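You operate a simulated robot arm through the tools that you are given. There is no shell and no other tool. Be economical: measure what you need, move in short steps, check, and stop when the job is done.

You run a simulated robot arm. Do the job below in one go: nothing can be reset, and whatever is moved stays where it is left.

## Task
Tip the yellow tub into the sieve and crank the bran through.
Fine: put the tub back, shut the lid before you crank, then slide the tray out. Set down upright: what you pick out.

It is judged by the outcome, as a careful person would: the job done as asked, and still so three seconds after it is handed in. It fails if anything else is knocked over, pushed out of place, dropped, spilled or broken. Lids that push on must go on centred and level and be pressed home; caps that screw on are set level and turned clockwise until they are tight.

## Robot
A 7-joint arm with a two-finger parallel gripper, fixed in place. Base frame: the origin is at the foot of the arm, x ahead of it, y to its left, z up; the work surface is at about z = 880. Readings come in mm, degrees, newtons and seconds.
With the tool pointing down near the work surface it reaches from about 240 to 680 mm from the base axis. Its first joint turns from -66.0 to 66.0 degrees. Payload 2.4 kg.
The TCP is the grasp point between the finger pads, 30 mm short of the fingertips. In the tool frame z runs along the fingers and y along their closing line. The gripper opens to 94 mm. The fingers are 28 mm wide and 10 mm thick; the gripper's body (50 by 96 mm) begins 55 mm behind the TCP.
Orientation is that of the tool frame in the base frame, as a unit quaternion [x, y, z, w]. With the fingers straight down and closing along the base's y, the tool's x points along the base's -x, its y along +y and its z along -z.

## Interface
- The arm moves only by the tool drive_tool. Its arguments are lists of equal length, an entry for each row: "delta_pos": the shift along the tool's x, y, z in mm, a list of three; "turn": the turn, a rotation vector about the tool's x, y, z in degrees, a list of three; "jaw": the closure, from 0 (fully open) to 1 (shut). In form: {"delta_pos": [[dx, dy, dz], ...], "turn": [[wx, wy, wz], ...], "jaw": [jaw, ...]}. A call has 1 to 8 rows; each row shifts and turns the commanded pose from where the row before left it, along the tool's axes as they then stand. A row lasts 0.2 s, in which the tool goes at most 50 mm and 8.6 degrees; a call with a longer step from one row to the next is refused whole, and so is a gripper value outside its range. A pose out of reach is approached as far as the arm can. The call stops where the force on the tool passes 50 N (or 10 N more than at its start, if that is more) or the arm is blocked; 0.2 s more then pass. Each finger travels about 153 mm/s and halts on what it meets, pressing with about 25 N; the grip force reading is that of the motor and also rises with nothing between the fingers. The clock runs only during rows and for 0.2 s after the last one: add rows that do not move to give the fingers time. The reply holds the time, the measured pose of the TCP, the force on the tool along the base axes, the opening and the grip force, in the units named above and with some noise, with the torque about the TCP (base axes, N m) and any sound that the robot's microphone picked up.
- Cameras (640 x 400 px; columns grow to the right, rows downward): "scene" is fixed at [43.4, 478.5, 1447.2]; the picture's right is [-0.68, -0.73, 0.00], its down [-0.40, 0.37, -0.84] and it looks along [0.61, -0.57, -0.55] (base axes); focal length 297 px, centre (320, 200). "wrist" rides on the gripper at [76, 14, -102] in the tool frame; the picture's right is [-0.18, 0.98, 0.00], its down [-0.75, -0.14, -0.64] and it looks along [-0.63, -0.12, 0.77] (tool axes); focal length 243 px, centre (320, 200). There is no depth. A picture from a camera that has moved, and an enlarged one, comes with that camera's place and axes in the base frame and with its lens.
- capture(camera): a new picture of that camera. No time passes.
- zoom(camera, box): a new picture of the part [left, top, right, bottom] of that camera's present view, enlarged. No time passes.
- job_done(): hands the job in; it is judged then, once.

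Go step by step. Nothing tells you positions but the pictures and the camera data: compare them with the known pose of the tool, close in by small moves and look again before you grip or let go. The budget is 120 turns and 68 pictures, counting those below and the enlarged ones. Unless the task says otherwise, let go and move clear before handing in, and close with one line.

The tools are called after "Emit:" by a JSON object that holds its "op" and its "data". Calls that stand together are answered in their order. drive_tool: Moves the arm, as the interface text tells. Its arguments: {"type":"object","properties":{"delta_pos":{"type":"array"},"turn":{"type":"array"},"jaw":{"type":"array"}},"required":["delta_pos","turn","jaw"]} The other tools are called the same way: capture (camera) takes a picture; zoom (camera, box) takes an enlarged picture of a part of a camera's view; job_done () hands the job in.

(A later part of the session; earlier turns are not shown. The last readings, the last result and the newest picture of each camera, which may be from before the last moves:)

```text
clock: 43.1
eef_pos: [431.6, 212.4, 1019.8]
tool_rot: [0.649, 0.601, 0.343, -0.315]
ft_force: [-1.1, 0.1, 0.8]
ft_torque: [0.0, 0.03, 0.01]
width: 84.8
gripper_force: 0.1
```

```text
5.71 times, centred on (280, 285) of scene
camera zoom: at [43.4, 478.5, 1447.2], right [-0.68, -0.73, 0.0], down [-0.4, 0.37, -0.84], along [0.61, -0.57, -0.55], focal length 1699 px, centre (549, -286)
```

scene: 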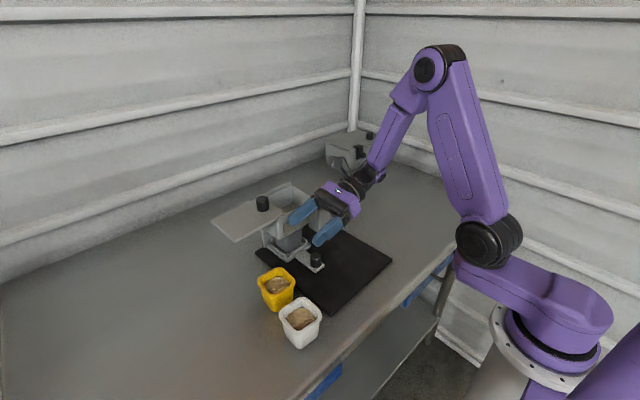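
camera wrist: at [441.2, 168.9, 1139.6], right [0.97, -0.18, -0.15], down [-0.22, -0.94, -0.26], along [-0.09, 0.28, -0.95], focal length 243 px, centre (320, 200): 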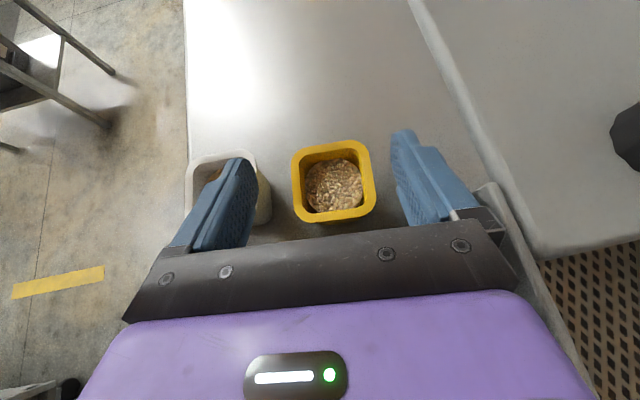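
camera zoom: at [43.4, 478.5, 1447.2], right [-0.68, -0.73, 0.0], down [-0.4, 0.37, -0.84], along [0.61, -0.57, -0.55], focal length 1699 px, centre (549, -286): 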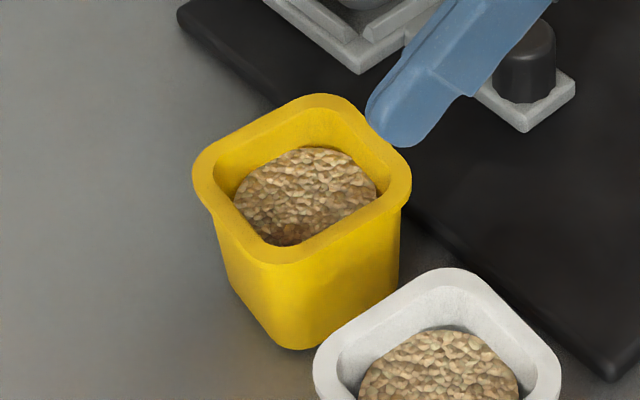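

The tub is still upright at about (436,242). A shallow grasp on its body below the lip would hold far better, and coming from the +y side nothing is in the way. I'll rise, go back to vertical and turn around.

Emit:
{"op": "drive_tool", "data": {"delta_pos": [[31, 0.3, -12.2], [31, 0.3, -12.2], [31, 0.3, -12.2], [31, 0.3, -12.2], [0, 0, 0], [0, 0, 0], [0, 0, 0], [0, 0, 0]], "turn": [[0, 0, 0], [0, 0, 0], [0, 0, 0], [0, 0, 0], [0, -8, 0], [0, -8, 0], [0, -8, 0], [0, -8, 0]], "jaw": [0, 0, 0, 0, 0, 0, 0, 0]}}

Emit:
{"op": "drive_tool", "data": {"delta_pos": [[0, 0, 0], [0, 0, 0], [0, 0, 0], [0, 0, 0], [0, 0, 0], [0, 0, 0], [0, 0, 0], [0, 0, 0]], "turn": [[0, -8, 0], [0, -8, 0], [0, -7, 0], [0, 0, -8.5], [0, 0, -8.5], [0, 0, -8.5], [0, 0, -8.5], [0, 0, -8.5]], "jaw": [0, 0, 0, 0, 0, 0, 0, 0]}}

Emit:
{"op": "drive_tool", "data": {"delta_pos": [[0, 0, 0], [0, 0, 0], [0, 0, 0], [0, 0, 0], [0, 0, 0], [0, 0, 0], [0, 0, 0], [0, 0, 0]], "turn": [[0, 0, -8.5], [0, 0, -8.5], [0, 0, -8.5], [0, 0, -8.5], [0, 0, -8.5], [0, 0, -8.5], [0, 0, -8.5], [0, 0, -8.5]], "jaw": [0, 0, 0, 0, 0, 0, 0, 0]}}

Emit:
{"op": "drive_tool", "data": {"delta_pos": [[0, 0, 0], [0, 0, 0], [0, 0, 0], [0, 0, 0], [0, 0, 0], [0, 0, 0], [0, 0, 0], [0, 0, 0]], "turn": [[0, 0, -8.5], [0, 0, -8.5], [0, 0, -8.5], [0, 0, -8.5], [0, 0, -8.5], [0, 0, -8.5], [0, 0, -8.5], [0, 0, -8.5]], "jaw": [0, 0, 0, 0, 0, 0, 0, 0]}}

```text
clock: 44.9
eef_pos: [435.3, 241.7, 1150.0]
tool_rot: [0.719, 0.665, 0.15, -0.136]
ft_force: [0.2, -0.1, 0.4]
ft_torque: [0.0, -0.05, 0.0]
width: 94.1
gripper_force: 0.1
```

```text
clock: 46.7
eef_pos: [435.0, 240.0, 1148.3]
tool_rot: [0.438, 0.899, 0.004, 0.002]
ft_force: [-1.0, 0.7, -0.3]
ft_torque: [0.0, 0.01, 0.0]
width: 94.2
gripper_force: 0.1
```

```text
clock: 48.5
eef_pos: [435.9, 239.9, 1147.9]
tool_rot: [-0.141, 0.99, 0.003, 0.003]
ft_force: [-0.2, 0.0, -0.2]
ft_torque: [0.0, 0.0, 0.01]
width: 94.1
gripper_force: 0.0
```

```text
clock: 50.3
eef_pos: [434.3, 239.8, 1147.9]
tool_rot: [-0.67, 0.743, 0.0, 0.005]
ft_force: [-0.2, -0.3, 0.6]
ft_torque: [-0.03, -0.03, 0.0]
width: 93.8
gripper_force: 0.1
```

The turn worked. Next I'll tilt so the fingers point toward -y at a shallow angle.

Emit:
{"op": "drive_tool", "data": {"delta_pos": [[0, 0, 0], [0, 0, 0], [0, 0, 0], [0, 0, 0], [0, 0, 0], [0, 0, 0], [0, 0, 0], [0, 0, 0]], "turn": [[0, 0, -2], [0, 8.5, 0], [0, 8.5, 0], [0, 8.5, 0], [0, 8.5, 0], [0, 8.5, 0], [0, 8.5, 0], [0, 8.5, 0]], "jaw": [0, 0, 0, 0, 0, 0, 0, 0]}}

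Emit:
{"op": "drive_tool", "data": {"delta_pos": [[0, 0, 0], [0, 0, 0], [0, 0, 0]], "turn": [[0, 8.5, 0], [0, 2, 0], [0, 0, 0]], "jaw": [0, 0, 0]}}

Emit:
{"op": "capture", "data": {"camera": "scene"}}

Emit:
{"op": "capture", "data": {"camera": "wrist"}}

```text
clock: 52.1
eef_pos: [436.3, 240.1, 1149.2]
tool_rot: [-0.592, 0.637, -0.338, -0.359]
ft_force: [1.1, -0.8, -1.2]
ft_torque: [0.02, 0.04, -0.02]
width: 94.1
gripper_force: 0.1
```

```text
clock: 52.9
eef_pos: [420.3, 228.2, 1149.4]
tool_rot: [-0.559, 0.601, -0.391, -0.416]
ft_force: [0.2, -0.1, -0.1]
ft_torque: [-0.03, -0.01, 0.0]
width: 93.8
gripper_force: 0.0
out of reach, approached as far as the arm can: row 1, 2
```

```text
30 pictures are left
```

scene: 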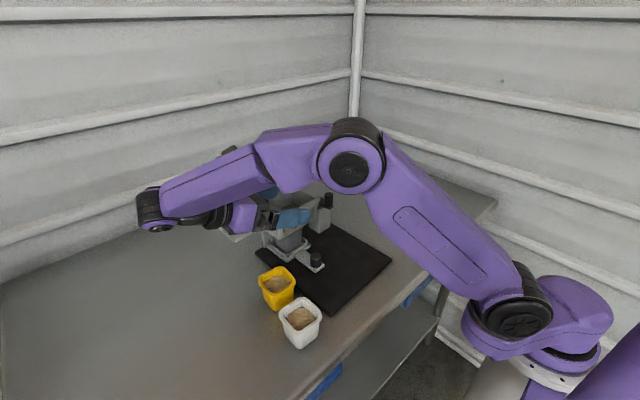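

```text
29 pictures are left
camera wrist: at [409.6, 299.1, 1254.2], right [-0.97, 0.13, -0.18], down [0.2, 0.85, -0.48], along [0.09, -0.51, -0.86], focal length 243 px, centre (320, 200)
```

wrist: 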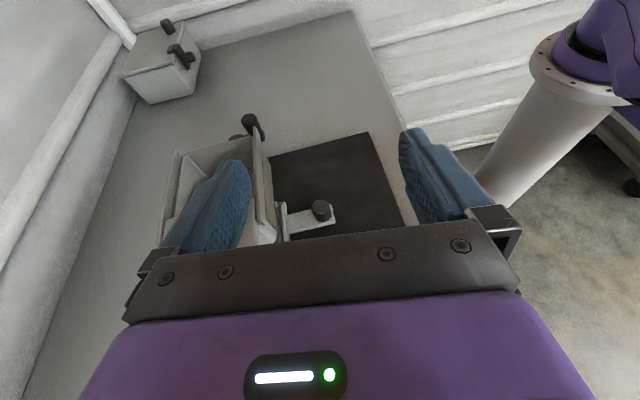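

At 20° it's slightly out of reach, but 25° lower down should work. I'll tilt to 25° and descend beside the open lid with the fingers narrowed.

Emit:
{"op": "drive_tool", "data": {"delta_pos": [[0, 0, 0], [0, 0, 0], [-34.5, -0.7, 8.5], [-34.5, -0.7, 8.5], [-34.5, -0.7, 8.5], [-34.5, -0.7, 8.5], [0, 0, 0]], "turn": [[0, -5, 0], [0, 0, 0], [0, 0, 0], [0, 0, 0], [0, 0, 0], [0, 0, 0], [0, 0, 0]], "jaw": [0.18, 0.18, 0.18, 0.18, 0.18, 0.18, 0.18]}}

Emit:
{"op": "capture", "data": {"camera": "wrist"}}

Emit:
{"op": "capture", "data": {"camera": "scene"}}

```text
clock: 54.5
eef_pos: [427.5, 256.8, 1009.7]
tool_rot: [-0.575, 0.62, -0.365, -0.389]
ft_force: [-0.7, -0.7, 0.6]
ft_torque: [0.0, -0.02, 0.02]
width: 77.1
gripper_force: 0.0
```

```text
28 pictures are left
camera wrist: at [416.0, 317.4, 1121.6], right [-0.97, 0.15, -0.17], down [0.21, 0.89, -0.4], along [0.09, -0.43, -0.9], focal length 243 px, centre (320, 200)
```

wrist: 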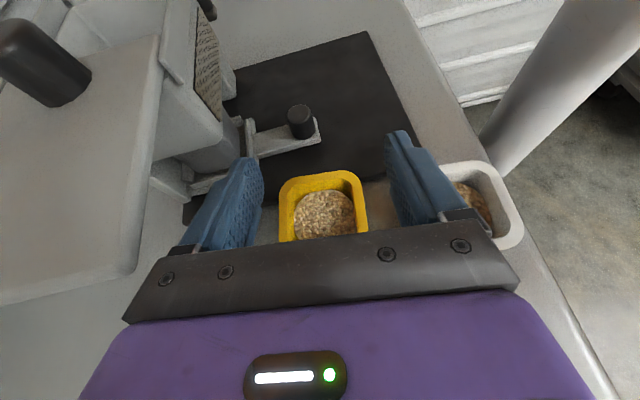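

```text
27 pictures are left
```

scene: 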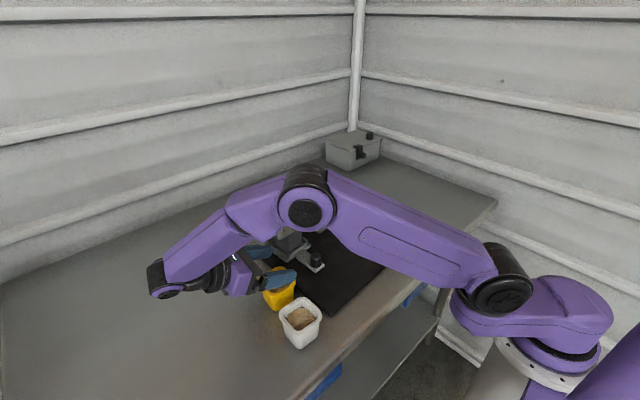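

This pose is reachable and the tub is centred near (434,241). I'll descend straddling it to grip the body below the lip.

Emit:
{"op": "drive_tool", "data": {"delta_pos": [[0, -7.3, 0], [-17.8, 0, 9.2], [-17.8, 0, 9.2], [-17.8, 0, 9.2], [-17.8, 0, 9.2], [-17, 0, 9], [0, 0, 0]], "turn": [[0, 0, 0], [0, 0, 0], [0, 0, 0], [0, 0, 0], [0, 0, 0], [0, 0, 0], [0, 0, 0]], "jaw": [0.1, 0.1, 0.1, 0.1, 0.1, 0.1, 0.1]}}

Emit:
{"op": "capture", "data": {"camera": "wrist"}}

Emit:
{"op": "zoom", "data": {"camera": "scene", "box": [200, 210, 360, 340]}}

```text
clock: 56.1
eef_pos: [434.1, 252.2, 910.0]
tool_rot: [-0.575, 0.62, -0.366, -0.389]
ft_force: [-0.6, 0.7, -0.4]
ft_torque: [0.02, 0.02, -0.02]
width: 84.6
gripper_force: 0.1
```

```text
26 pictures are left
camera wrist: at [423.2, 312.2, 1021.6], right [-0.97, 0.15, -0.17], down [0.21, 0.89, -0.4], along [0.09, -0.43, -0.9], focal length 243 px, centre (320, 200)
```

wrist: 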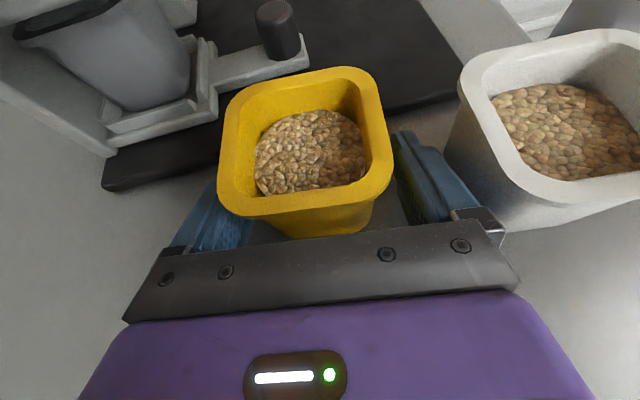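

```text
3.08 times, centred on (280, 275) of scene
camera zoom: at [43.4, 478.5, 1447.2], right [-0.68, -0.73, 0.0], down [-0.4, 0.37, -0.84], along [0.61, -0.57, -0.55], focal length 915 px, centre (443, -31)
```

zoom: 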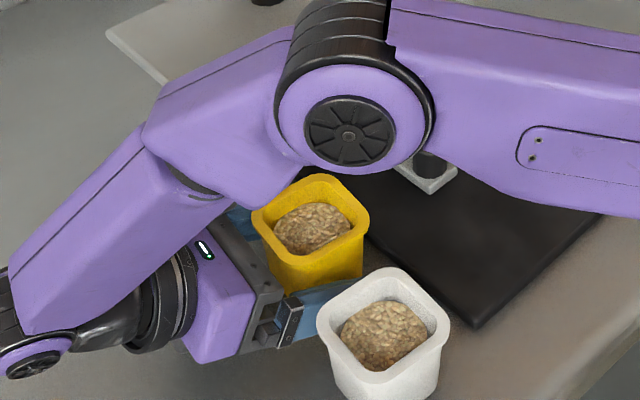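

The fingers are under the lip on both sides. I'll close on the body.

Emit:
{"op": "drive_tool", "data": {"delta_pos": [[0, 0, 0], [0, 0, 0], [0, 0, 0], [0, 0, 0], [0, 0, 0]], "turn": [[0, 0, 0], [0, 0, 0], [0, 0, 0], [0, 0, 0], [0, 0, 0]], "jaw": [0.2, 0.3, 0.4, 0.6, 0.7]}}

Emit:
{"op": "capture", "data": {"camera": "wrist"}}

```text
clock: 57.3
eef_pos: [433.8, 251.2, 910.4]
tool_rot: [-0.576, 0.62, -0.365, -0.389]
ft_force: [-0.3, 0.4, -0.2]
ft_torque: [0.0, 0.0, -0.03]
width: 64.7
gripper_force: 24.8
```

```text
24 pictures are left
camera wrist: at [423.3, 312.2, 1021.8], right [-0.97, 0.15, -0.17], down [0.21, 0.89, -0.4], along [0.09, -0.43, -0.9], focal length 243 px, centre (320, 200)
```

wrist: 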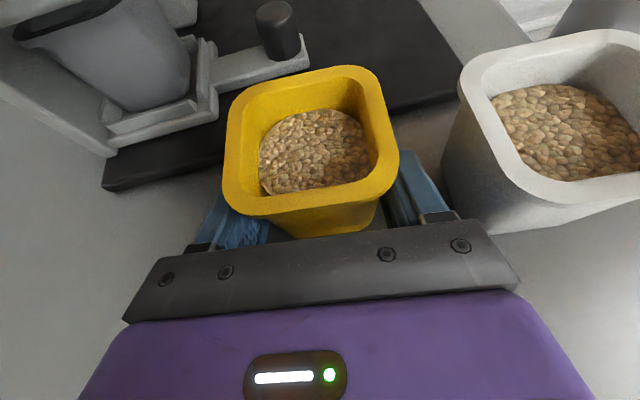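

I'm gripping the body at 64.7 mm. I'll lift slowly.

Emit:
{"op": "drive_tool", "data": {"delta_pos": [[2.7, 0, -1.3], [4.5, 0, -2.1], [9, 0, -4.3], [9, 0, -4.3], [0, 0, 0]], "turn": [[0, 0, 0], [0, 0, 0], [0, 0, 0], [0, 0, 0], [0, 0, 0]], "jaw": [0.7, 0.7, 0.7, 0.7, 0.7]}}

Emit:
{"op": "capture", "data": {"camera": "wrist"}}

```text
clock: 58.5
eef_pos: [433.7, 253.6, 938.4]
tool_rot: [-0.576, 0.62, -0.366, -0.389]
ft_force: [0.3, -0.1, -1.4]
ft_torque: [0.01, -0.03, 0.0]
width: 64.5
gripper_force: 24.7
```

```text
23 pictures are left
camera wrist: at [421.6, 313.9, 1049.6], right [-0.97, 0.15, -0.17], down [0.21, 0.89, -0.4], along [0.09, -0.43, -0.9], focal length 243 px, centre (320, 200)
```

wrist: 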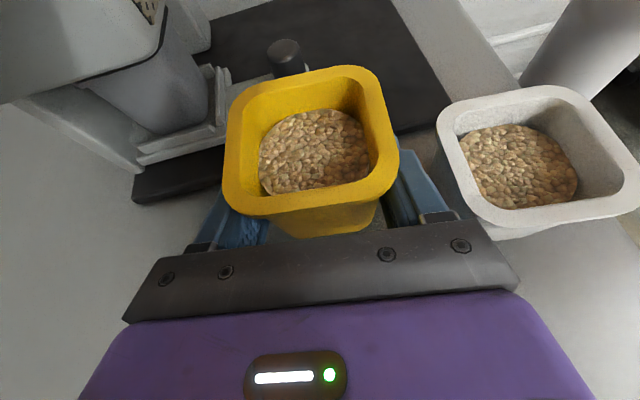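

The tub is held firmly and lifted. I'll raise it straight up beside the lid and then swing the tool toward +x with the tub level.

Emit:
{"op": "drive_tool", "data": {"delta_pos": [[20, 0.3, -9.5], [34, 0.3, -16.2], [34, 0.3, -16.2], [34, 0.3, -16.2], [34, 0.3, -16.2], [34, 0.3, -16.2], [0, 0, 0]], "turn": [[0, 0, 0], [0, 0, 0], [0, 0, 0], [0, 0, 0], [0, 0, 0], [0, 0, 0], [0, 0, 0]], "jaw": [0.7, 0.7, 0.7, 0.7, 0.7, 0.7, 0.7]}}

Emit:
{"op": "drive_tool", "data": {"delta_pos": [[0, 0, 0], [0, 0, 0], [0, 0, 0], [0, 0, 0], [0, 0, 0]], "turn": [[5.4, 0, -2.58], [5.4, 0, -2.58], [5.4, 0, -2.58], [5.4, 0, -2.58], [0, 0, 0]], "jaw": [0.7, 0.7, 0.7, 0.7, 0.7]}}

```text
clock: 60.1
eef_pos: [429.8, 251.3, 1135.5]
tool_rot: [-0.576, 0.62, -0.365, -0.389]
ft_force: [0.1, -0.1, -0.7]
ft_torque: [0.02, -0.02, -0.01]
width: 64.6
gripper_force: 25.2
out of reach, approached as far as the arm can: row 6
```

```text
clock: 61.3
eef_pos: [430.7, 252.4, 1135.2]
tool_rot: [0.691, -0.485, 0.439, 0.306]
ft_force: [0.5, 0.7, -1.1]
ft_torque: [0.02, 0.02, -0.02]
width: 64.4
gripper_force: 25.0
```

The yaw is going fine, so I'll continue.

Emit:
{"op": "drive_tool", "data": {"delta_pos": [[0, 0, 0], [0, 0, 0], [0, 0, 0], [0, 0, 0], [0, 0, 0], [0, 0, 0], [0, 0, 0], [0, 0, 0]], "turn": [[5.4, 0, -2.58], [5.4, 0, -2.58], [5.4, 0, -2.58], [5.4, 0, -2.58], [5.4, 0, -2.58], [5.4, 0, -2.58], [0, 0, 0], [0, 0, 0]], "jaw": [0.7, 0.7, 0.7, 0.7, 0.7, 0.7, 0.7, 0.7]}}

Emit:
{"op": "capture", "data": {"camera": "scene"}}

```text
clock: 63.1
eef_pos: [431.2, 253.2, 1136.6]
tool_rot: [0.807, -0.248, 0.513, 0.157]
ft_force: [0.3, 0.6, -0.7]
ft_torque: [0.0, 0.0, -0.01]
width: 64.6
gripper_force: 24.9
```

```text
22 pictures are left
```

scene: 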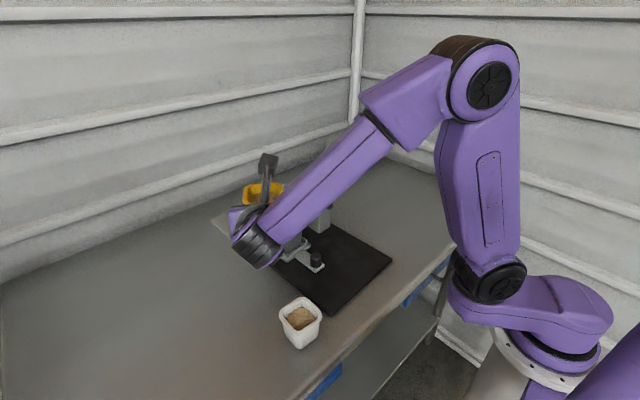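

The tub is level and the tool is pointing toward +x and -y. I'll carry it over the hopper opening.

Emit:
{"op": "drive_tool", "data": {"delta_pos": [[15.8, 6.2, 31.7], [15.8, 6.2, 31.7], [15.8, 6.2, 31.7], [15.8, 6.2, 31.7], [15.8, 6.2, 31.7], [0, 0, 0]], "turn": [[0, 0, 0], [0, 0, 0], [0, 0, 0], [0, 0, 0], [0, 0, 0], [0, 0, 0]], "jaw": [0.7, 0.7, 0.7, 0.7, 0.7, 0.7]}}

Emit:
{"op": "capture", "data": {"camera": "wrist"}}

Emit:
{"op": "capture", "data": {"camera": "scene"}}

```text
clock: 64.5
eef_pos: [559.4, 126.8, 1142.1]
tool_rot: [0.808, -0.248, 0.512, 0.156]
ft_force: [-0.4, -0.8, -1.2]
ft_torque: [0.01, 0.05, 0.04]
width: 64.6
gripper_force: 25.4
```

```text
21 pictures are left
camera wrist: at [500.1, 148.1, 1253.5], right [-0.62, -0.77, -0.17], down [-0.67, 0.62, -0.41], along [0.42, -0.14, -0.9], focal length 243 px, centre (320, 200)
```

wrist: 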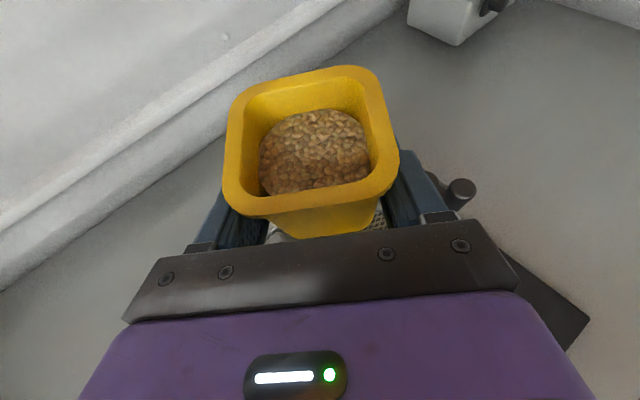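

```text
20 pictures are left
```

scene: 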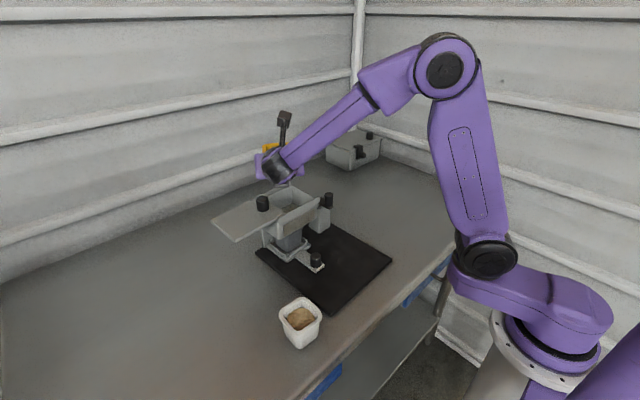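

It's in position over the opening. I'll level the tool and start rolling to pour.

Emit:
{"op": "drive_tool", "data": {"delta_pos": [[-4, 0, 2], [-4, 0, 1], [0, 0, 0], [0, 0, 0], [0, 0, 0], [0, 0, 0], [0, 0, 0]], "turn": [[0, 8.3, 0], [0, 8.3, 0], [0, 8.3, 0], [0, 0, 8], [0, 0, 8], [0, 0, 8], [0, 0, 8]], "jaw": [0.7, 0.7, 0.7, 0.7, 0.7, 0.7, 0.7]}}

```text
clock: 66.1
eef_pos: [558.7, 128.3, 1132.9]
tool_rot: [0.593, -0.388, 0.705, 0.012]
ft_force: [-0.3, 0.2, -0.8]
ft_torque: [-0.01, -0.01, 0.01]
width: 65.0
gripper_force: 24.9
```

Emit:
{"op": "drive_tool", "data": {"delta_pos": [[0, 0, 0], [0, 0, 0], [0, 0, 0], [0, 0, 0], [0, 0, 0], [0, 0, 0], [0, 0, 0], [0, 0, 0]], "turn": [[0, 0, 8], [0, 0, 8], [0, 0, 8], [0, 0, 8], [0, 0, 8], [0, 0, 8], [0, 0, 8], [0, 0, 8]], "jaw": [0.7, 0.7, 0.7, 0.7, 0.7, 0.7, 0.7, 0.7]}}

Emit:
{"op": "zoom", "data": {"camera": "scene", "box": [210, 110, 350, 270]}}

```text
clock: 67.9
eef_pos: [559.7, 126.8, 1131.0]
tool_rot: [-0.298, 0.644, -0.604, 0.364]
ft_force: [0.0, 0.1, -0.3]
ft_torque: [-0.03, 0.05, 0.0]
width: 64.5
gripper_force: 24.4
```

```text
2.50 times, centred on (280, 190) of scene
camera zoom: at [43.4, 478.5, 1447.2], right [-0.68, -0.73, 0.0], down [-0.4, 0.37, -0.84], along [0.61, -0.57, -0.55], focal length 743 px, centre (420, 225)
```

zoom: 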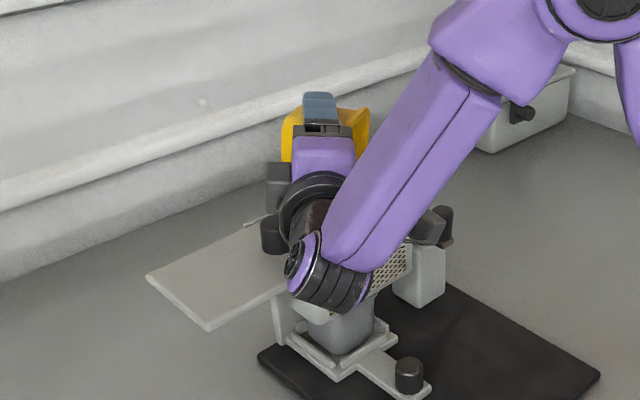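

The pour has begun and nothing is touching. I'll roll to about 140° and hold.

Emit:
{"op": "drive_tool", "data": {"delta_pos": [[0, 0, 0], [0, 0, 0], [0, 0, 0], [0, 0, 0], [0, 0, 0], [0, 0, 0], [0, 0, 0], [0, 0, 0]], "turn": [[0, 0, 8], [0, 0, 8], [0, 0, 8], [0, 0, 8], [0, 0, 8], [0, 0, 8], [0, 0, 0], [0, 0, 0]], "jaw": [0.7, 0.7, 0.7, 0.7, 0.7, 0.7, 0.7, 0.7]}}

Emit:
{"op": "zoom", "data": {"camera": "scene", "box": [210, 110, 350, 270]}}

Emit:
{"op": "capture", "data": {"camera": "wrist"}}

```text
clock: 69.7
eef_pos: [560.1, 128.7, 1131.1]
tool_rot: [-0.01, 0.709, -0.405, 0.577]
ft_force: [-0.3, -0.2, 0.3]
ft_torque: [0.01, -0.01, 0.01]
width: 64.6
gripper_force: 24.5
```

```text
2.50 times, centred on (280, 190) of scene
camera zoom: at [43.4, 478.5, 1447.2], right [-0.68, -0.73, 0.0], down [-0.4, 0.37, -0.84], along [0.61, -0.57, -0.55], focal length 743 px, centre (420, 225)
```

zoom: 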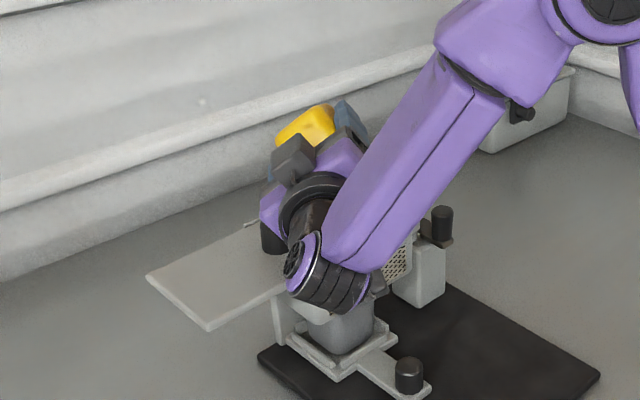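

```text
17 pictures are left
camera wrist: at [454.6, 158.9, 1060.5], right [0.51, 0.75, -0.43], down [-0.34, 0.63, 0.7], along [0.79, -0.21, 0.58], focal length 243 px, centre (320, 200)
```

wrist: 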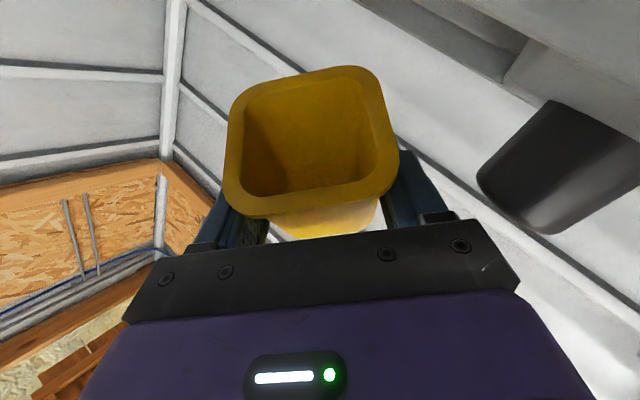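

The tub is empty and the bran went into the hopper. I'll reverse the roll and the tilt.

Emit:
{"op": "drive_tool", "data": {"delta_pos": [[0, 0, 0], [0, 0, 0], [0, 0, 0], [0, 0, 0], [0, 0, 0], [0, 0, 0], [0, 0, 0], [0, 0, 0]], "turn": [[0, 0, -8], [0, 0, -8], [0, 0, -8], [0, 0, -8], [0, 0, -8], [0, 0, -8], [0, 0, -8], [0, 0, -8]], "jaw": [0.7, 0.7, 0.7, 0.7, 0.7, 0.7, 0.7, 0.7]}}

Emit:
{"op": "drive_tool", "data": {"delta_pos": [[0, 0, 0], [0, 0, 0], [0, 0, 0], [0, 0, 0], [0, 0, 0], [0, 0, 0], [0, 0, 0], [0, 0, 0]], "turn": [[0, 0, -8], [0, 0, -8], [0, 0, -8], [0, 0, -8], [0, 0, -8], [0, 0, -8], [0, 0, -8], [0, 0, -8]], "jaw": [0.7, 0.7, 0.7, 0.7, 0.7, 0.7, 0.7, 0.7]}}

Emit:
{"op": "drive_tool", "data": {"delta_pos": [[0, 0, 0], [0, 0, 0], [0, 0, 0], [4, 0, -1], [4, 0, -2], [0, 0, 0]], "turn": [[0, 0, -8], [0, 0, -8], [0, -8.3, 0], [0, -8.3, 0], [0, -8.3, 0], [0, 0, 0]], "jaw": [0.7, 0.7, 0.7, 0.7, 0.7, 0.7]}}

```text
clock: 71.5
eef_pos: [559.1, 128.0, 1130.9]
tool_rot: [0.386, -0.595, 0.65, -0.274]
ft_force: [0.1, 0.2, -0.2]
ft_torque: [-0.01, 0.04, 0.05]
width: 64.6
gripper_force: 24.7
```

```text
clock: 73.3
eef_pos: [559.3, 128.5, 1130.4]
tool_rot: [0.642, -0.301, 0.696, 0.112]
ft_force: [0.0, 0.3, -0.7]
ft_torque: [0.0, 0.04, -0.05]
width: 64.5
gripper_force: 24.5
```

```text
clock: 74.7
eef_pos: [558.1, 128.8, 1138.5]
tool_rot: [0.808, -0.248, 0.511, 0.156]
ft_force: [0.3, -0.4, -1.0]
ft_torque: [0.03, 0.02, 0.03]
width: 64.4
gripper_force: 25.1
```

Emit:
{"op": "drive_tool", "data": {"delta_pos": [[-15.8, -6.2, -31.7], [-15.8, -6.2, -31.7], [-15.8, -6.2, -31.7], [-15.8, -6.2, -31.7], [-15.8, -6.2, -31.7], [0, 0, 0]], "turn": [[0, 0, 0], [0, 0, 0], [0, 0, 0], [0, 0, 0], [0, 0, 0], [0, 0, 0]], "jaw": [0.7, 0.7, 0.7, 0.7, 0.7, 0.7]}}

Emit:
{"op": "drive_tool", "data": {"delta_pos": [[0, 0, 0], [0, 0, 0], [0, 0, 0], [0, 0, 0], [0, 0, 0]], "turn": [[-5.4, 0, 2.58], [-5.4, 0, 2.58], [-5.4, 0, 2.58], [-5.4, 0, 2.58], [-5.4, 0, 2.58]], "jaw": [0.7, 0.7, 0.7, 0.7, 0.7]}}

Emit:
{"op": "drive_tool", "data": {"delta_pos": [[0, 0, 0], [0, 0, 0], [0, 0, 0], [0, 0, 0], [0, 0, 0], [0, 0, 0]], "turn": [[-5.4, 0, 2.58], [-5.4, 0, 2.58], [-5.4, 0, 2.58], [-5.4, 0, 2.58], [-5.4, 0, 2.58], [0, 0, 0]], "jaw": [0.7, 0.7, 0.7, 0.7, 0.7, 0.7]}}

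```text
clock: 76.1
eef_pos: [430.9, 255.2, 1135.4]
tool_rot: [0.807, -0.249, 0.512, 0.157]
ft_force: [-0.4, -0.5, -0.1]
ft_torque: [0.0, 0.02, 0.01]
width: 64.5
gripper_force: 25.3
```

```text
clock: 77.3
eef_pos: [429.5, 253.6, 1136.6]
tool_rot: [0.715, -0.45, 0.454, 0.283]
ft_force: [1.2, -0.1, -0.8]
ft_torque: [0.02, -0.04, 0.02]
width: 64.5
gripper_force: 24.9
```

```text
clock: 78.7
eef_pos: [429.4, 253.4, 1136.1]
tool_rot: [-0.575, 0.62, -0.365, -0.389]
ft_force: [-0.5, -0.3, -0.8]
ft_torque: [0.01, 0.03, -0.03]
width: 64.4
gripper_force: 25.3
```

Now I'll lower the tub back to its spot.

Emit:
{"op": "drive_tool", "data": {"delta_pos": [[-32, -0.6, 15.5], [-32, -0.6, 15.5], [-32, -0.6, 15.5], [-32, -0.6, 15.5], [-32, -0.6, 15.5], [-32, -0.6, 15.5], [0, 0, 0]], "turn": [[0, 0, 0], [0, 0, 0], [0, 0, 0], [0, 0, 0], [0, 0, 0], [0, 0, 0], [0, 0, 0]], "jaw": [0.7, 0.7, 0.7, 0.7, 0.7, 0.7, 0.7]}}

```text
clock: 80.3
eef_pos: [434.6, 252.5, 923.0]
tool_rot: [-0.575, 0.62, -0.365, -0.389]
ft_force: [-0.1, 0.2, 0.1]
ft_torque: [0.02, 0.0, 0.01]
width: 64.4
gripper_force: 24.9
```

Emit:
{"op": "drive_tool", "data": {"delta_pos": [[-3.6, 0, 1.7], [-3.6, 0, 1.7], [-2.7, 0, 1.3], [-0.9, 0, 0.4], [0, 0, 0]], "turn": [[0, 0, 0], [0, 0, 0], [0, 0, 0], [0, 0, 0], [0, 0, 0]], "jaw": [0.7, 0.7, 0.7, 0.7, 0.7]}}

Emit:
{"op": "capture", "data": {"camera": "wrist"}}

```text
clock: 81.5
eef_pos: [433.9, 252.3, 911.3]
tool_rot: [-0.576, 0.619, -0.366, -0.389]
ft_force: [-0.2, 0.0, -0.6]
ft_torque: [0.01, 0.01, -0.03]
width: 64.4
gripper_force: 24.5
```

```text
16 pictures are left
camera wrist: at [422.0, 312.9, 1022.3], right [-0.97, 0.15, -0.17], down [0.21, 0.89, -0.4], along [0.09, -0.43, -0.9], focal length 243 px, centre (320, 200)
```

wrist: 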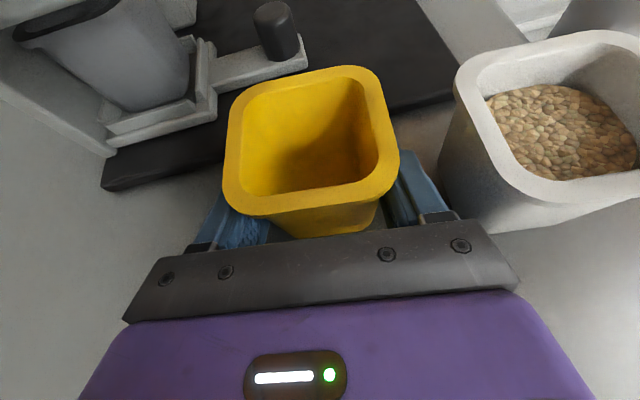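

Emit:
{"op": "drive_tool", "data": {"delta_pos": [[-0.9, 0, 0.4], [-0.9, 0, 0.4], [0, 0, 0]], "turn": [[0, 0, 0], [0, 0, 0], [0, 0, 0]], "jaw": [0.7, 0.7, 0.7]}}

```text
clock: 82.3
eef_pos: [434.3, 253.2, 910.1]
tool_rot: [-0.576, 0.619, -0.366, -0.388]
ft_force: [-2.3, 0.0, 16.7]
ft_torque: [-0.01, -0.03, 0.01]
width: 64.7
gripper_force: 24.7
```

It's on the table. I'll ease off a touch, open, and rise straight up.

Emit:
{"op": "drive_tool", "data": {"delta_pos": [[0.8, 0, -0.4], [0, 0, 0], [0, 0, 0], [0, 0, 0], [0, 0, 0], [13, 0, -6.2], [27, 0, -12.9], [27, 0, -12.9]], "turn": [[0, 0, 0], [0, 0, 0], [0, 0, 0], [0, 0, 0], [0, 0, 0], [0, 0, 0], [0, 0, 0], [0, 0, 0]], "jaw": [0.7, 0.3, 0.2, 0.1, 0.1, 0.1, 0.1, 0.1]}}

Emit:
{"op": "capture", "data": {"camera": "wrist"}}

```text
clock: 84.1
eef_pos: [433.6, 253.4, 982.7]
tool_rot: [-0.576, 0.619, -0.366, -0.389]
ft_force: [-0.1, -0.4, 0.5]
ft_torque: [0.01, 0.01, 0.02]
width: 84.2
gripper_force: 0.0
```

```text
15 pictures are left
camera wrist: at [422.1, 313.5, 1094.5], right [-0.97, 0.15, -0.17], down [0.21, 0.89, -0.4], along [0.09, -0.43, -0.9], focal length 243 px, centre (320, 200)
```

wrist: 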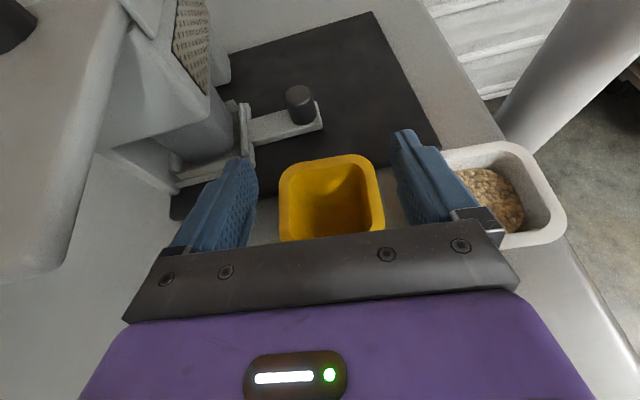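

The yellow tub is back, upright and empty. I'll rise and return to the straight-down pose for the lid.

Emit:
{"op": "drive_tool", "data": {"delta_pos": [[33.4, 0.8, -15.9], [33.4, 0.8, -15.9], [33.4, 0.8, -15.9], [33.4, 0.8, -15.9], [0, 0, 0], [0, 0, 0], [0, 0, 0], [0, 0, 0]], "turn": [[0, 0, 0], [0, 0, 0], [0, 0, 0], [0, 0, 0], [0, -8.1, 0], [0, -8.1, 0], [0, -8.1, 0], [0, -8.1, 0]], "jaw": [0.2, 0.2, 0.2, 0.2, 0.2, 0.2, 0.2, 0.2]}}

Emit:
{"op": "drive_tool", "data": {"delta_pos": [[0, 0, 0], [0, 0, 0], [0, 0, 0], [0, 0, 0], [0, 0, 0], [0, 0, 0], [0, 0, 0], [0, 0, 0]], "turn": [[0, -8.1, 0], [0, -8.1, 0], [0, -8.1, 0], [0, -8, 0], [0, 0, 8.5], [0, 0, 8.5], [0, 0, 8.5], [0, 0, 8.5]], "jaw": [0.2, 0.2, 0.2, 0.2, 0.2, 0.2, 0.2, 0.2]}}

Emit:
{"op": "drive_tool", "data": {"delta_pos": [[0, 0, 0], [0, 0, 0], [0, 0, 0], [0, 0, 0], [0, 0, 0], [0, 0, 0], [0, 0, 0]], "turn": [[0, 0, 8.5], [0, 0, 8.5], [0, 0, 8.5], [0, 0, 8.5], [0, 0, 8.5], [0, 0, 8.5], [0, 0, 0]], "jaw": [0.2, 0.2, 0.2, 0.2, 0.2, 0.2, 0.2]}}

```text
clock: 85.9
eef_pos: [429.5, 252.3, 1131.1]
tool_rot: [-0.655, 0.704, -0.189, -0.2]
ft_force: [-0.1, 0.0, 0.2]
ft_torque: [0.02, 0.0, 0.0]
width: 75.2
gripper_force: 0.1
```

```text
clock: 87.7
eef_pos: [429.9, 252.8, 1132.1]
tool_rot: [-0.437, 0.9, 0.0, 0.003]
ft_force: [0.7, -0.3, 0.6]
ft_torque: [-0.01, 0.01, 0.01]
width: 75.3
gripper_force: 0.0
```

```text
clock: 89.3
eef_pos: [429.4, 252.8, 1131.8]
tool_rot: [-0.007, 1.0, 0.001, 0.003]
ft_force: [-0.7, -0.5, 0.1]
ft_torque: [0.03, 0.04, 0.0]
width: 75.0
gripper_force: 0.0
```

I'm vertical again. I'll move over the lid knob and look.

Emit:
{"op": "drive_tool", "data": {"delta_pos": [[-38.5, -21.9, -2.7], [-38.5, -21.9, -2.7], [-38.5, -21.9, -2.7], [0, 0, 0]], "turn": [[0, 0, 0], [0, 0, 0], [0, 0, 0], [0, 0, 0]], "jaw": [0.2, 0.2, 0.2, 0.2]}}

Emit:
{"op": "capture", "data": {"camera": "wrist"}}

```text
clock: 90.3
eef_pos: [545.6, 189.5, 1140.6]
tool_rot: [-0.008, 1.0, 0.001, 0.002]
ft_force: [-0.9, 0.5, 0.1]
ft_torque: [0.0, 0.03, -0.01]
width: 75.1
gripper_force: 0.2
```

```text
14 pictures are left
camera wrist: at [468.7, 200.7, 1241.0], right [0.17, 0.99, 0.0], down [0.75, -0.13, 0.65], along [0.64, -0.11, -0.76], focal length 243 px, centre (320, 200)
```

wrist: 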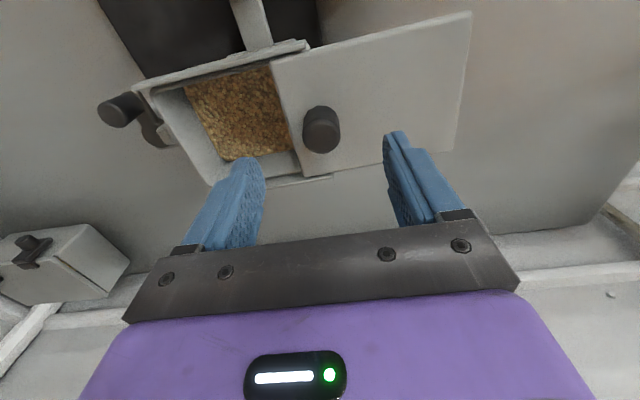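

The bran is all in the hopper with no visible spill. I'll descend, grip the knob, and slide the lid shut.

Emit:
{"op": "drive_tool", "data": {"delta_pos": [[0, -1, 20], [0, 0, 20], [0, 0, 12.5], [0, 0, 0], [0, 0, 0], [0, 0, 0]], "turn": [[0, 0, 0], [0, 0, 0], [0, 0, 0], [0, 0, 0], [0, 0, 0], [0, 0, 0]], "jaw": [0.2, 0.2, 0.2, 0.6, 0.8, 0.8]}}

Emit:
{"op": "drive_tool", "data": {"delta_pos": [[-0.2, -5, 0], [-0.4, -10, 0], [-0.4, -10, 0], [-0.4, -10, 0], [0, 0, 0]], "turn": [[0, 0, 0], [0, 0, 0], [0, 0, 0], [0, 0, 0], [0, 0, 0]], "jaw": [0.8, 0.8, 0.8, 0.8, 0.8]}}

```text
clock: 91.7
eef_pos: [545.8, 187.9, 1089.2]
tool_rot: [-0.008, 1.0, 0.001, 0.003]
ft_force: [0.7, 1.2, 0.3]
ft_torque: [-0.31, -0.41, -0.01]
width: 27.2
gripper_force: 24.5
```

```text
clock: 92.9
eef_pos: [548.9, 153.3, 1088.6]
tool_rot: [-0.009, 1.0, 0.001, 0.002]
ft_force: [-6.0, 0.7, 15.7]
ft_torque: [-0.34, 0.15, 0.06]
width: 27.3
gripper_force: 25.1
```

Emit:
{"op": "drive_tool", "data": {"delta_pos": [[0.6, -10, -1], [-0.2, -10, 0], [-0.3, -10, 0], [-0.3, -10, 0], [-0.3, -10, 0], [-0.3, -10, 0], [0, 0, 0]], "turn": [[0, 0, 0], [0, 0, 0], [0, 0, 0], [0, 0, 0], [0, 0, 0], [0, 0, 0], [0, 0, 0]], "jaw": [0.8, 0.8, 0.8, 0.8, 0.8, 0.8, 0.8]}}

Emit:
{"op": "drive_tool", "data": {"delta_pos": [[0, -4, 0], [0, -4, 0], [0, -4, 0], [0, -3, 0], [0, 0, 0]], "turn": [[0, 0, 0], [0, 0, 0], [0, 0, 0], [0, 0, 0], [0, 0, 0]], "jaw": [0.8, 0.8, 0.8, 0.8, 0.8]}}

```text
clock: 94.5
eef_pos: [549.6, 92.8, 1087.9]
tool_rot: [-0.008, 1.0, 0.001, 0.0]
ft_force: [-7.5, -0.5, 0.8]
ft_torque: [-0.28, 0.05, 0.01]
width: 27.4
gripper_force: 25.1
```

```text
clock: 95.7
eef_pos: [550.5, 76.8, 1089.0]
tool_rot: [-0.009, 1.0, 0.001, 0.005]
ft_force: [12.7, 2.3, 0.0]
ft_torque: [-0.37, -0.2, 0.02]
width: 27.4
gripper_force: 24.7
```

Emit:
{"op": "drive_tool", "data": {"delta_pos": [[0.6, -2, 0], [0, -2, 0], [0, -2, 0], [0, 0, 0]], "turn": [[0, 0, 0], [0, 0, 0], [0, 0, 0], [0, 0, 0]], "jaw": [0.8, 0.8, 0.8, 0.8]}}

Emit:
{"op": "zoom", "data": {"camera": "scene", "box": [240, 160, 350, 280]}}

```text
clock: 96.7
eef_pos: [548.4, 72.8, 1089.5]
tool_rot: [-0.011, 1.0, 0.002, 0.001]
ft_force: [-0.4, 10.0, 7.0]
ft_torque: [-0.06, 0.56, 0.0]
width: 27.2
gripper_force: 25.5
```

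```text
3.33 times, centred on (295, 220) of scene
camera zoom: at [43.3, 478.8, 1447.0], right [-0.68, -0.73, 0.0], down [-0.4, 0.37, -0.84], along [0.61, -0.57, -0.55], focal length 991 px, centre (403, 133)
```

zoom: 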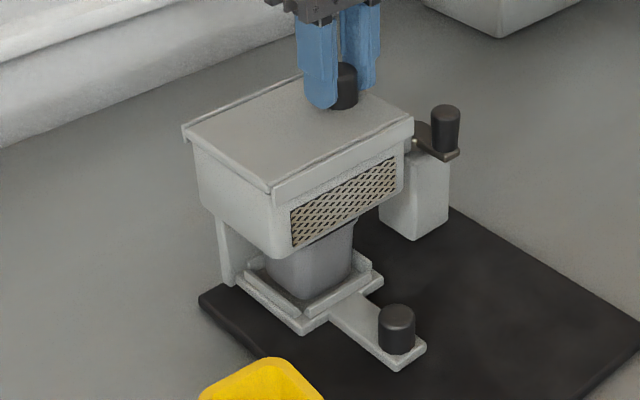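

The lid is at its closed stop, flush with the hopper. I'll release it, rise, turn the tool so the fingers close along x, and go above the crank knob.

Emit:
{"op": "drive_tool", "data": {"delta_pos": [[0, 1.5, 0], [0, 0, 0], [0, 0, 0], [0, 0, -30], [0, 0, -35], [0, 0, 0], [0, 0, 0], [0, 0, 0]], "turn": [[0, 0, 0], [0, 0, 0], [0, 0, 0], [0, 0, 0], [0, 0, 0], [0, 0, -8.5], [0, 0, -8.5], [0, 0, -8.5]], "jaw": [0.8, 0.4, 0.4, 0.4, 0.4, 0.4, 0.4, 0.4]}}

Emit:
{"op": "drive_tool", "data": {"delta_pos": [[0, 0, 0], [0, 0, 0], [0, 0, 0], [0, 0, 0], [0, 0, 0], [0, 0, 0], [0, 0, 0], [0, 0, 0]], "turn": [[0, 0, -8.5], [0, 0, -8.5], [0, 0, -8.5], [0, 0, -8.5], [0, 0, -8.5], [0, 0, -8.5], [0, 0, -8.5], [0, 0, -4]], "jaw": [0.4, 0.4, 0.4, 0.4, 0.4, 0.4, 0.4, 0.4]}}

Emit:
{"op": "drive_tool", "data": {"delta_pos": [[36, 16.5, 15], [36, 16.5, 15], [0, 0, 20], [0, 0, 0]], "turn": [[0, 0, 0], [0, 0, 0], [0, 0, 0], [0, 0, 0]], "jaw": [0.4, 0.4, 0.4, 0.4]}}

Emit:
{"op": "capture", "data": {"camera": "wrist"}}

```text
clock: 98.5
eef_pos: [550.2, 74.4, 1154.2]
tool_rot: [-0.23, 0.973, 0.0, 0.002]
ft_force: [-0.1, 0.3, 0.3]
ft_torque: [0.01, -0.01, 0.01]
width: 56.5
gripper_force: 0.1
```

```text
clock: 100.3
eef_pos: [549.7, 74.4, 1154.3]
tool_rot: [0.708, -0.706, 0.001, -0.002]
ft_force: [0.5, 0.2, 1.2]
ft_torque: [0.01, 0.01, 0.03]
width: 56.4
gripper_force: 0.0
```

```text
clock: 101.3
eef_pos: [514.8, 1.6, 1101.7]
tool_rot: [-0.707, 0.707, -0.001, 0.002]
ft_force: [-0.2, -0.5, -0.5]
ft_torque: [0.04, 0.0, 0.02]
width: 56.5
gripper_force: 0.0
```

```text
12 pictures are left
camera wrist: at [499.2, -75.1, 1202.7], right [-0.98, 0.18, -0.01], down [0.14, 0.75, 0.64], along [0.12, 0.63, -0.76], focal length 243 px, centre (320, 200)
```

wrist: 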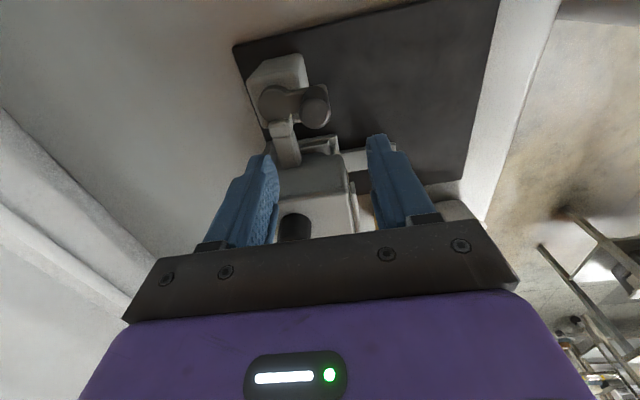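

Emit:
{"op": "zoom", "data": {"camera": "wrist", "box": [240, 50, 360, 170]}}

```text
3.33 times, centred on (300, 110) of wrist
camera zoom: at [499.2, -75.1, 1202.7], right [-0.98, 0.18, -0.01], down [0.14, 0.75, 0.64], along [0.12, 0.63, -0.76], focal length 809 px, centre (387, 500)
```

zoom: 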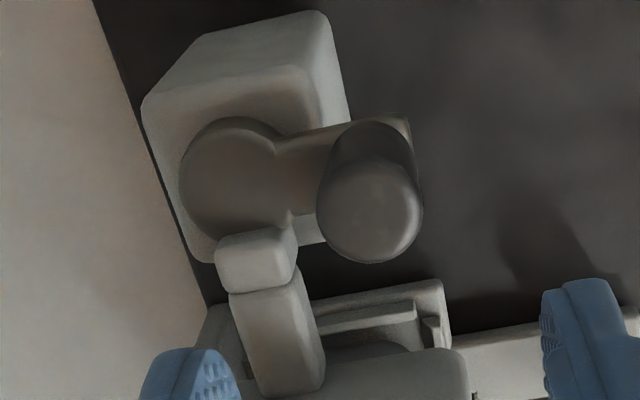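

The crank knob's top is at about (519,-6,1014), with the hub near (557,-7). I'll lower and grip the knob, watching the forces.

Emit:
{"op": "drive_tool", "data": {"delta_pos": [[7.6, -4.2, 0], [0, 0, 30], [0, 0, 30], [0, 0, 19], [0, 0, 0], [0, 0, 0], [0, 0, 0]], "turn": [[0, 0, 0], [0, 0, 0], [0, 0, 0], [0, 0, 0], [0, 0, 0], [0, 0, 0], [0, 0, 0]], "jaw": [0.4, 0.4, 0.4, 0.4, 0.6, 0.9, 0.9]}}

Emit:
{"op": "zoom", "data": {"camera": "scene", "box": [290, 160, 370, 240]}}

```text
clock: 102.9
eef_pos: [520.1, -5.0, 1024.4]
tool_rot: [-0.707, 0.707, 0.0, 0.003]
ft_force: [-4.7, 0.3, 0.2]
ft_torque: [0.06, 0.05, 0.01]
width: 24.0
gripper_force: 24.5
```

```text
5.00 times, centred on (330, 200) of scene
camera zoom: at [43.4, 478.5, 1447.2], right [-0.68, -0.73, 0.0], down [-0.4, 0.37, -0.84], along [0.61, -0.57, -0.55], focal length 1486 px, centre (270, 200)
```

zoom: 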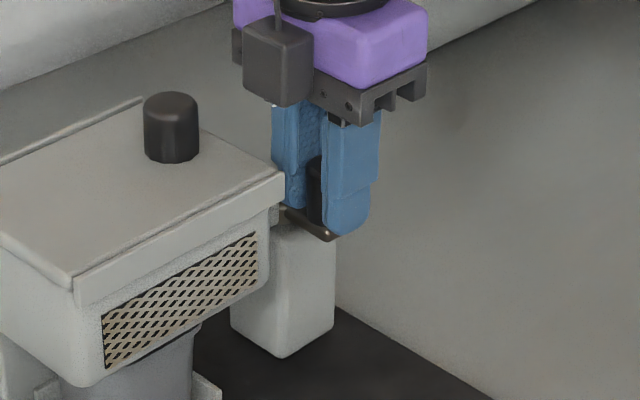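

I have a good grip on the crank knob. I'll test a small clockwise movement and feel for resistance.

Emit:
{"op": "drive_tool", "data": {"delta_pos": [[-5, -0.3, 0], [-4.8, -1, 0], [-4.7, -1.6, 0], [0, 0, 0]], "turn": [[0, 0, 0], [0, 0, 0], [0, 0, 0], [0, 0, 0]], "jaw": [0.9, 0.9, 0.9, 0.9]}}

```text
clock: 103.9
eef_pos: [524.1, 9.2, 1023.4]
tool_rot: [0.707, -0.707, 0.001, -0.002]
ft_force: [1.3, -1.2, -0.8]
ft_torque: [-0.26, 0.09, 0.03]
width: 24.1
gripper_force: 25.1
```

Emit:
{"op": "drive_tool", "data": {"delta_pos": [[-5.4, -2.8, 0], [-4.8, -3.3, 0], [-6.7, -7.3, 0], [0, 0, 0]], "turn": [[0, 0, 0], [0, 0, 0], [0, 0, 0], [0, 0, 0]], "jaw": [0.9, 0.9, 0.9, 0.9]}}

Emit:
{"op": "capture", "data": {"camera": "wrist"}}

```text
clock: 104.9
eef_pos: [539.2, 26.0, 1025.0]
tool_rot: [0.707, -0.707, 0.002, -0.003]
ft_force: [1.2, -3.6, 0.9]
ft_torque: [-0.02, 0.03, -0.01]
width: 23.8
gripper_force: 25.3
```

```text
9 pictures are left
camera wrist: at [521.9, -50.6, 1125.9], right [-0.98, 0.18, 0.0], down [0.14, 0.75, 0.64], along [0.12, 0.63, -0.76], focal length 243 px, centre (320, 200)
```

wrist: 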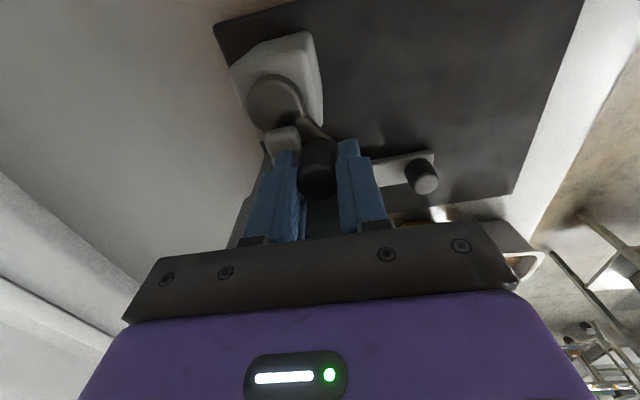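

Emit:
{"op": "drive_tool", "data": {"delta_pos": [[-2.6, -4.2, 0], [-2, -4.6, 0], [-1.3, -4.8, 0], [-0.9, -4.9, 0], [0, 0, 0]], "turn": [[0, 0, 0], [0, 0, 0], [0, 0, 0], [0, 0, 0], [0, 0, 0]], "jaw": [0.9, 0.9, 0.9, 0.9, 0.9]}}

```text
clock: 106.1
eef_pos: [555.9, 32.8, 1023.5]
tool_rot: [-0.707, 0.707, 0.001, 0.001]
ft_force: [-0.9, -0.1, -0.1]
ft_torque: [-0.04, 0.0, 0.05]
width: 24.3
gripper_force: 24.8
```

The crank turns freely clockwise about (558,-5) with a radius near 37.6. I'll continue the turn.

Emit:
{"op": "drive_tool", "data": {"delta_pos": [[0, -2.1, 0], [5.04, -18.8, 0], [13.76, -13.76, 0], [18.8, -5.04, 0], [0, 0, 0]], "turn": [[0, 0, 0], [0, 0, 0], [0, 0, 0], [0, 0, 0], [0, 0, 0]], "jaw": [0.9, 0.9, 0.9, 0.9, 0.9]}}

Emit:
{"op": "drive_tool", "data": {"delta_pos": [[18.8, 5.04, 0], [13.76, 13.76, 0], [5.04, 18.8, 0], [0, 0, 0]], "turn": [[0, 0, 0], [0, 0, 0], [0, 0, 0], [0, 0, 0]], "jaw": [0.9, 0.9, 0.9, 0.9]}}

```text
clock: 107.3
eef_pos: [597.3, -6.0, 1025.0]
tool_rot: [0.707, -0.707, 0.001, -0.002]
ft_force: [-2.6, 0.2, 0.0]
ft_torque: [0.06, 0.02, 0.01]
width: 24.0
gripper_force: 24.9
```

```text
clock: 108.3
eef_pos: [557.4, -43.9, 1023.7]
tool_rot: [-0.707, 0.708, -0.001, 0.003]
ft_force: [-0.4, -6.1, 0.0]
ft_torque: [-0.04, 0.03, 0.02]
width: 23.9
gripper_force: 25.2
```

It's turning smoothly with no resistance. I'll finish this turn and add more, listening for sounds.

Emit:
{"op": "drive_tool", "data": {"delta_pos": [[-5.04, 18.8, 0], [-13.76, 13.76, 0], [-18.8, 5.04, 0], [-18.8, -5.04, 0], [-13.76, -13.76, 0], [-5.04, -18.8, 0]], "turn": [[0, 0, 0], [0, 0, 0], [0, 0, 0], [0, 0, 0], [0, 0, 0], [0, 0, 0]], "jaw": [0.9, 0.9, 0.9, 0.9, 0.9, 0.9]}}

Emit:
{"op": "drive_tool", "data": {"delta_pos": [[5.04, -18.8, 0], [13.76, -13.76, 0], [18.8, -5.04, 0], [18.8, 5.04, 0], [13.76, 13.76, 0], [5.04, 18.8, 0]], "turn": [[0, 0, 0], [0, 0, 0], [0, 0, 0], [0, 0, 0], [0, 0, 0], [0, 0, 0]], "jaw": [0.9, 0.9, 0.9, 0.9, 0.9, 0.9]}}

Emit:
{"op": "drive_tool", "data": {"delta_pos": [[-5.04, 18.8, 0], [-13.76, 13.76, 0], [-18.8, 5.04, 0], [-18.8, -5.04, 0], [-13.76, -13.76, 0], [-5.04, -18.8, 0]], "turn": [[0, 0, 0], [0, 0, 0], [0, 0, 0], [0, 0, 0], [0, 0, 0], [0, 0, 0]], "jaw": [0.9, 0.9, 0.9, 0.9, 0.9, 0.9]}}

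```text
clock: 109.7
eef_pos: [557.1, 32.0, 1025.1]
tool_rot: [-0.706, 0.708, -0.002, 0.003]
ft_force: [0.0, -12.5, 12.2]
ft_torque: [-0.58, 0.14, 0.0]
width: 24.0
gripper_force: 25.0
```

```text
clock: 111.1
eef_pos: [557.6, -44.8, 1023.5]
tool_rot: [-0.706, 0.708, -0.001, 0.001]
ft_force: [0.8, 3.2, -0.4]
ft_torque: [0.25, 0.12, 0.01]
width: 24.1
gripper_force: 24.7
```

```text
clock: 112.5
eef_pos: [559.6, 31.8, 1023.7]
tool_rot: [-0.707, 0.707, -0.001, 0.002]
ft_force: [-1.2, -5.9, -0.4]
ft_torque: [-0.33, -0.09, 0.0]
width: 24.0
gripper_force: 25.1
```

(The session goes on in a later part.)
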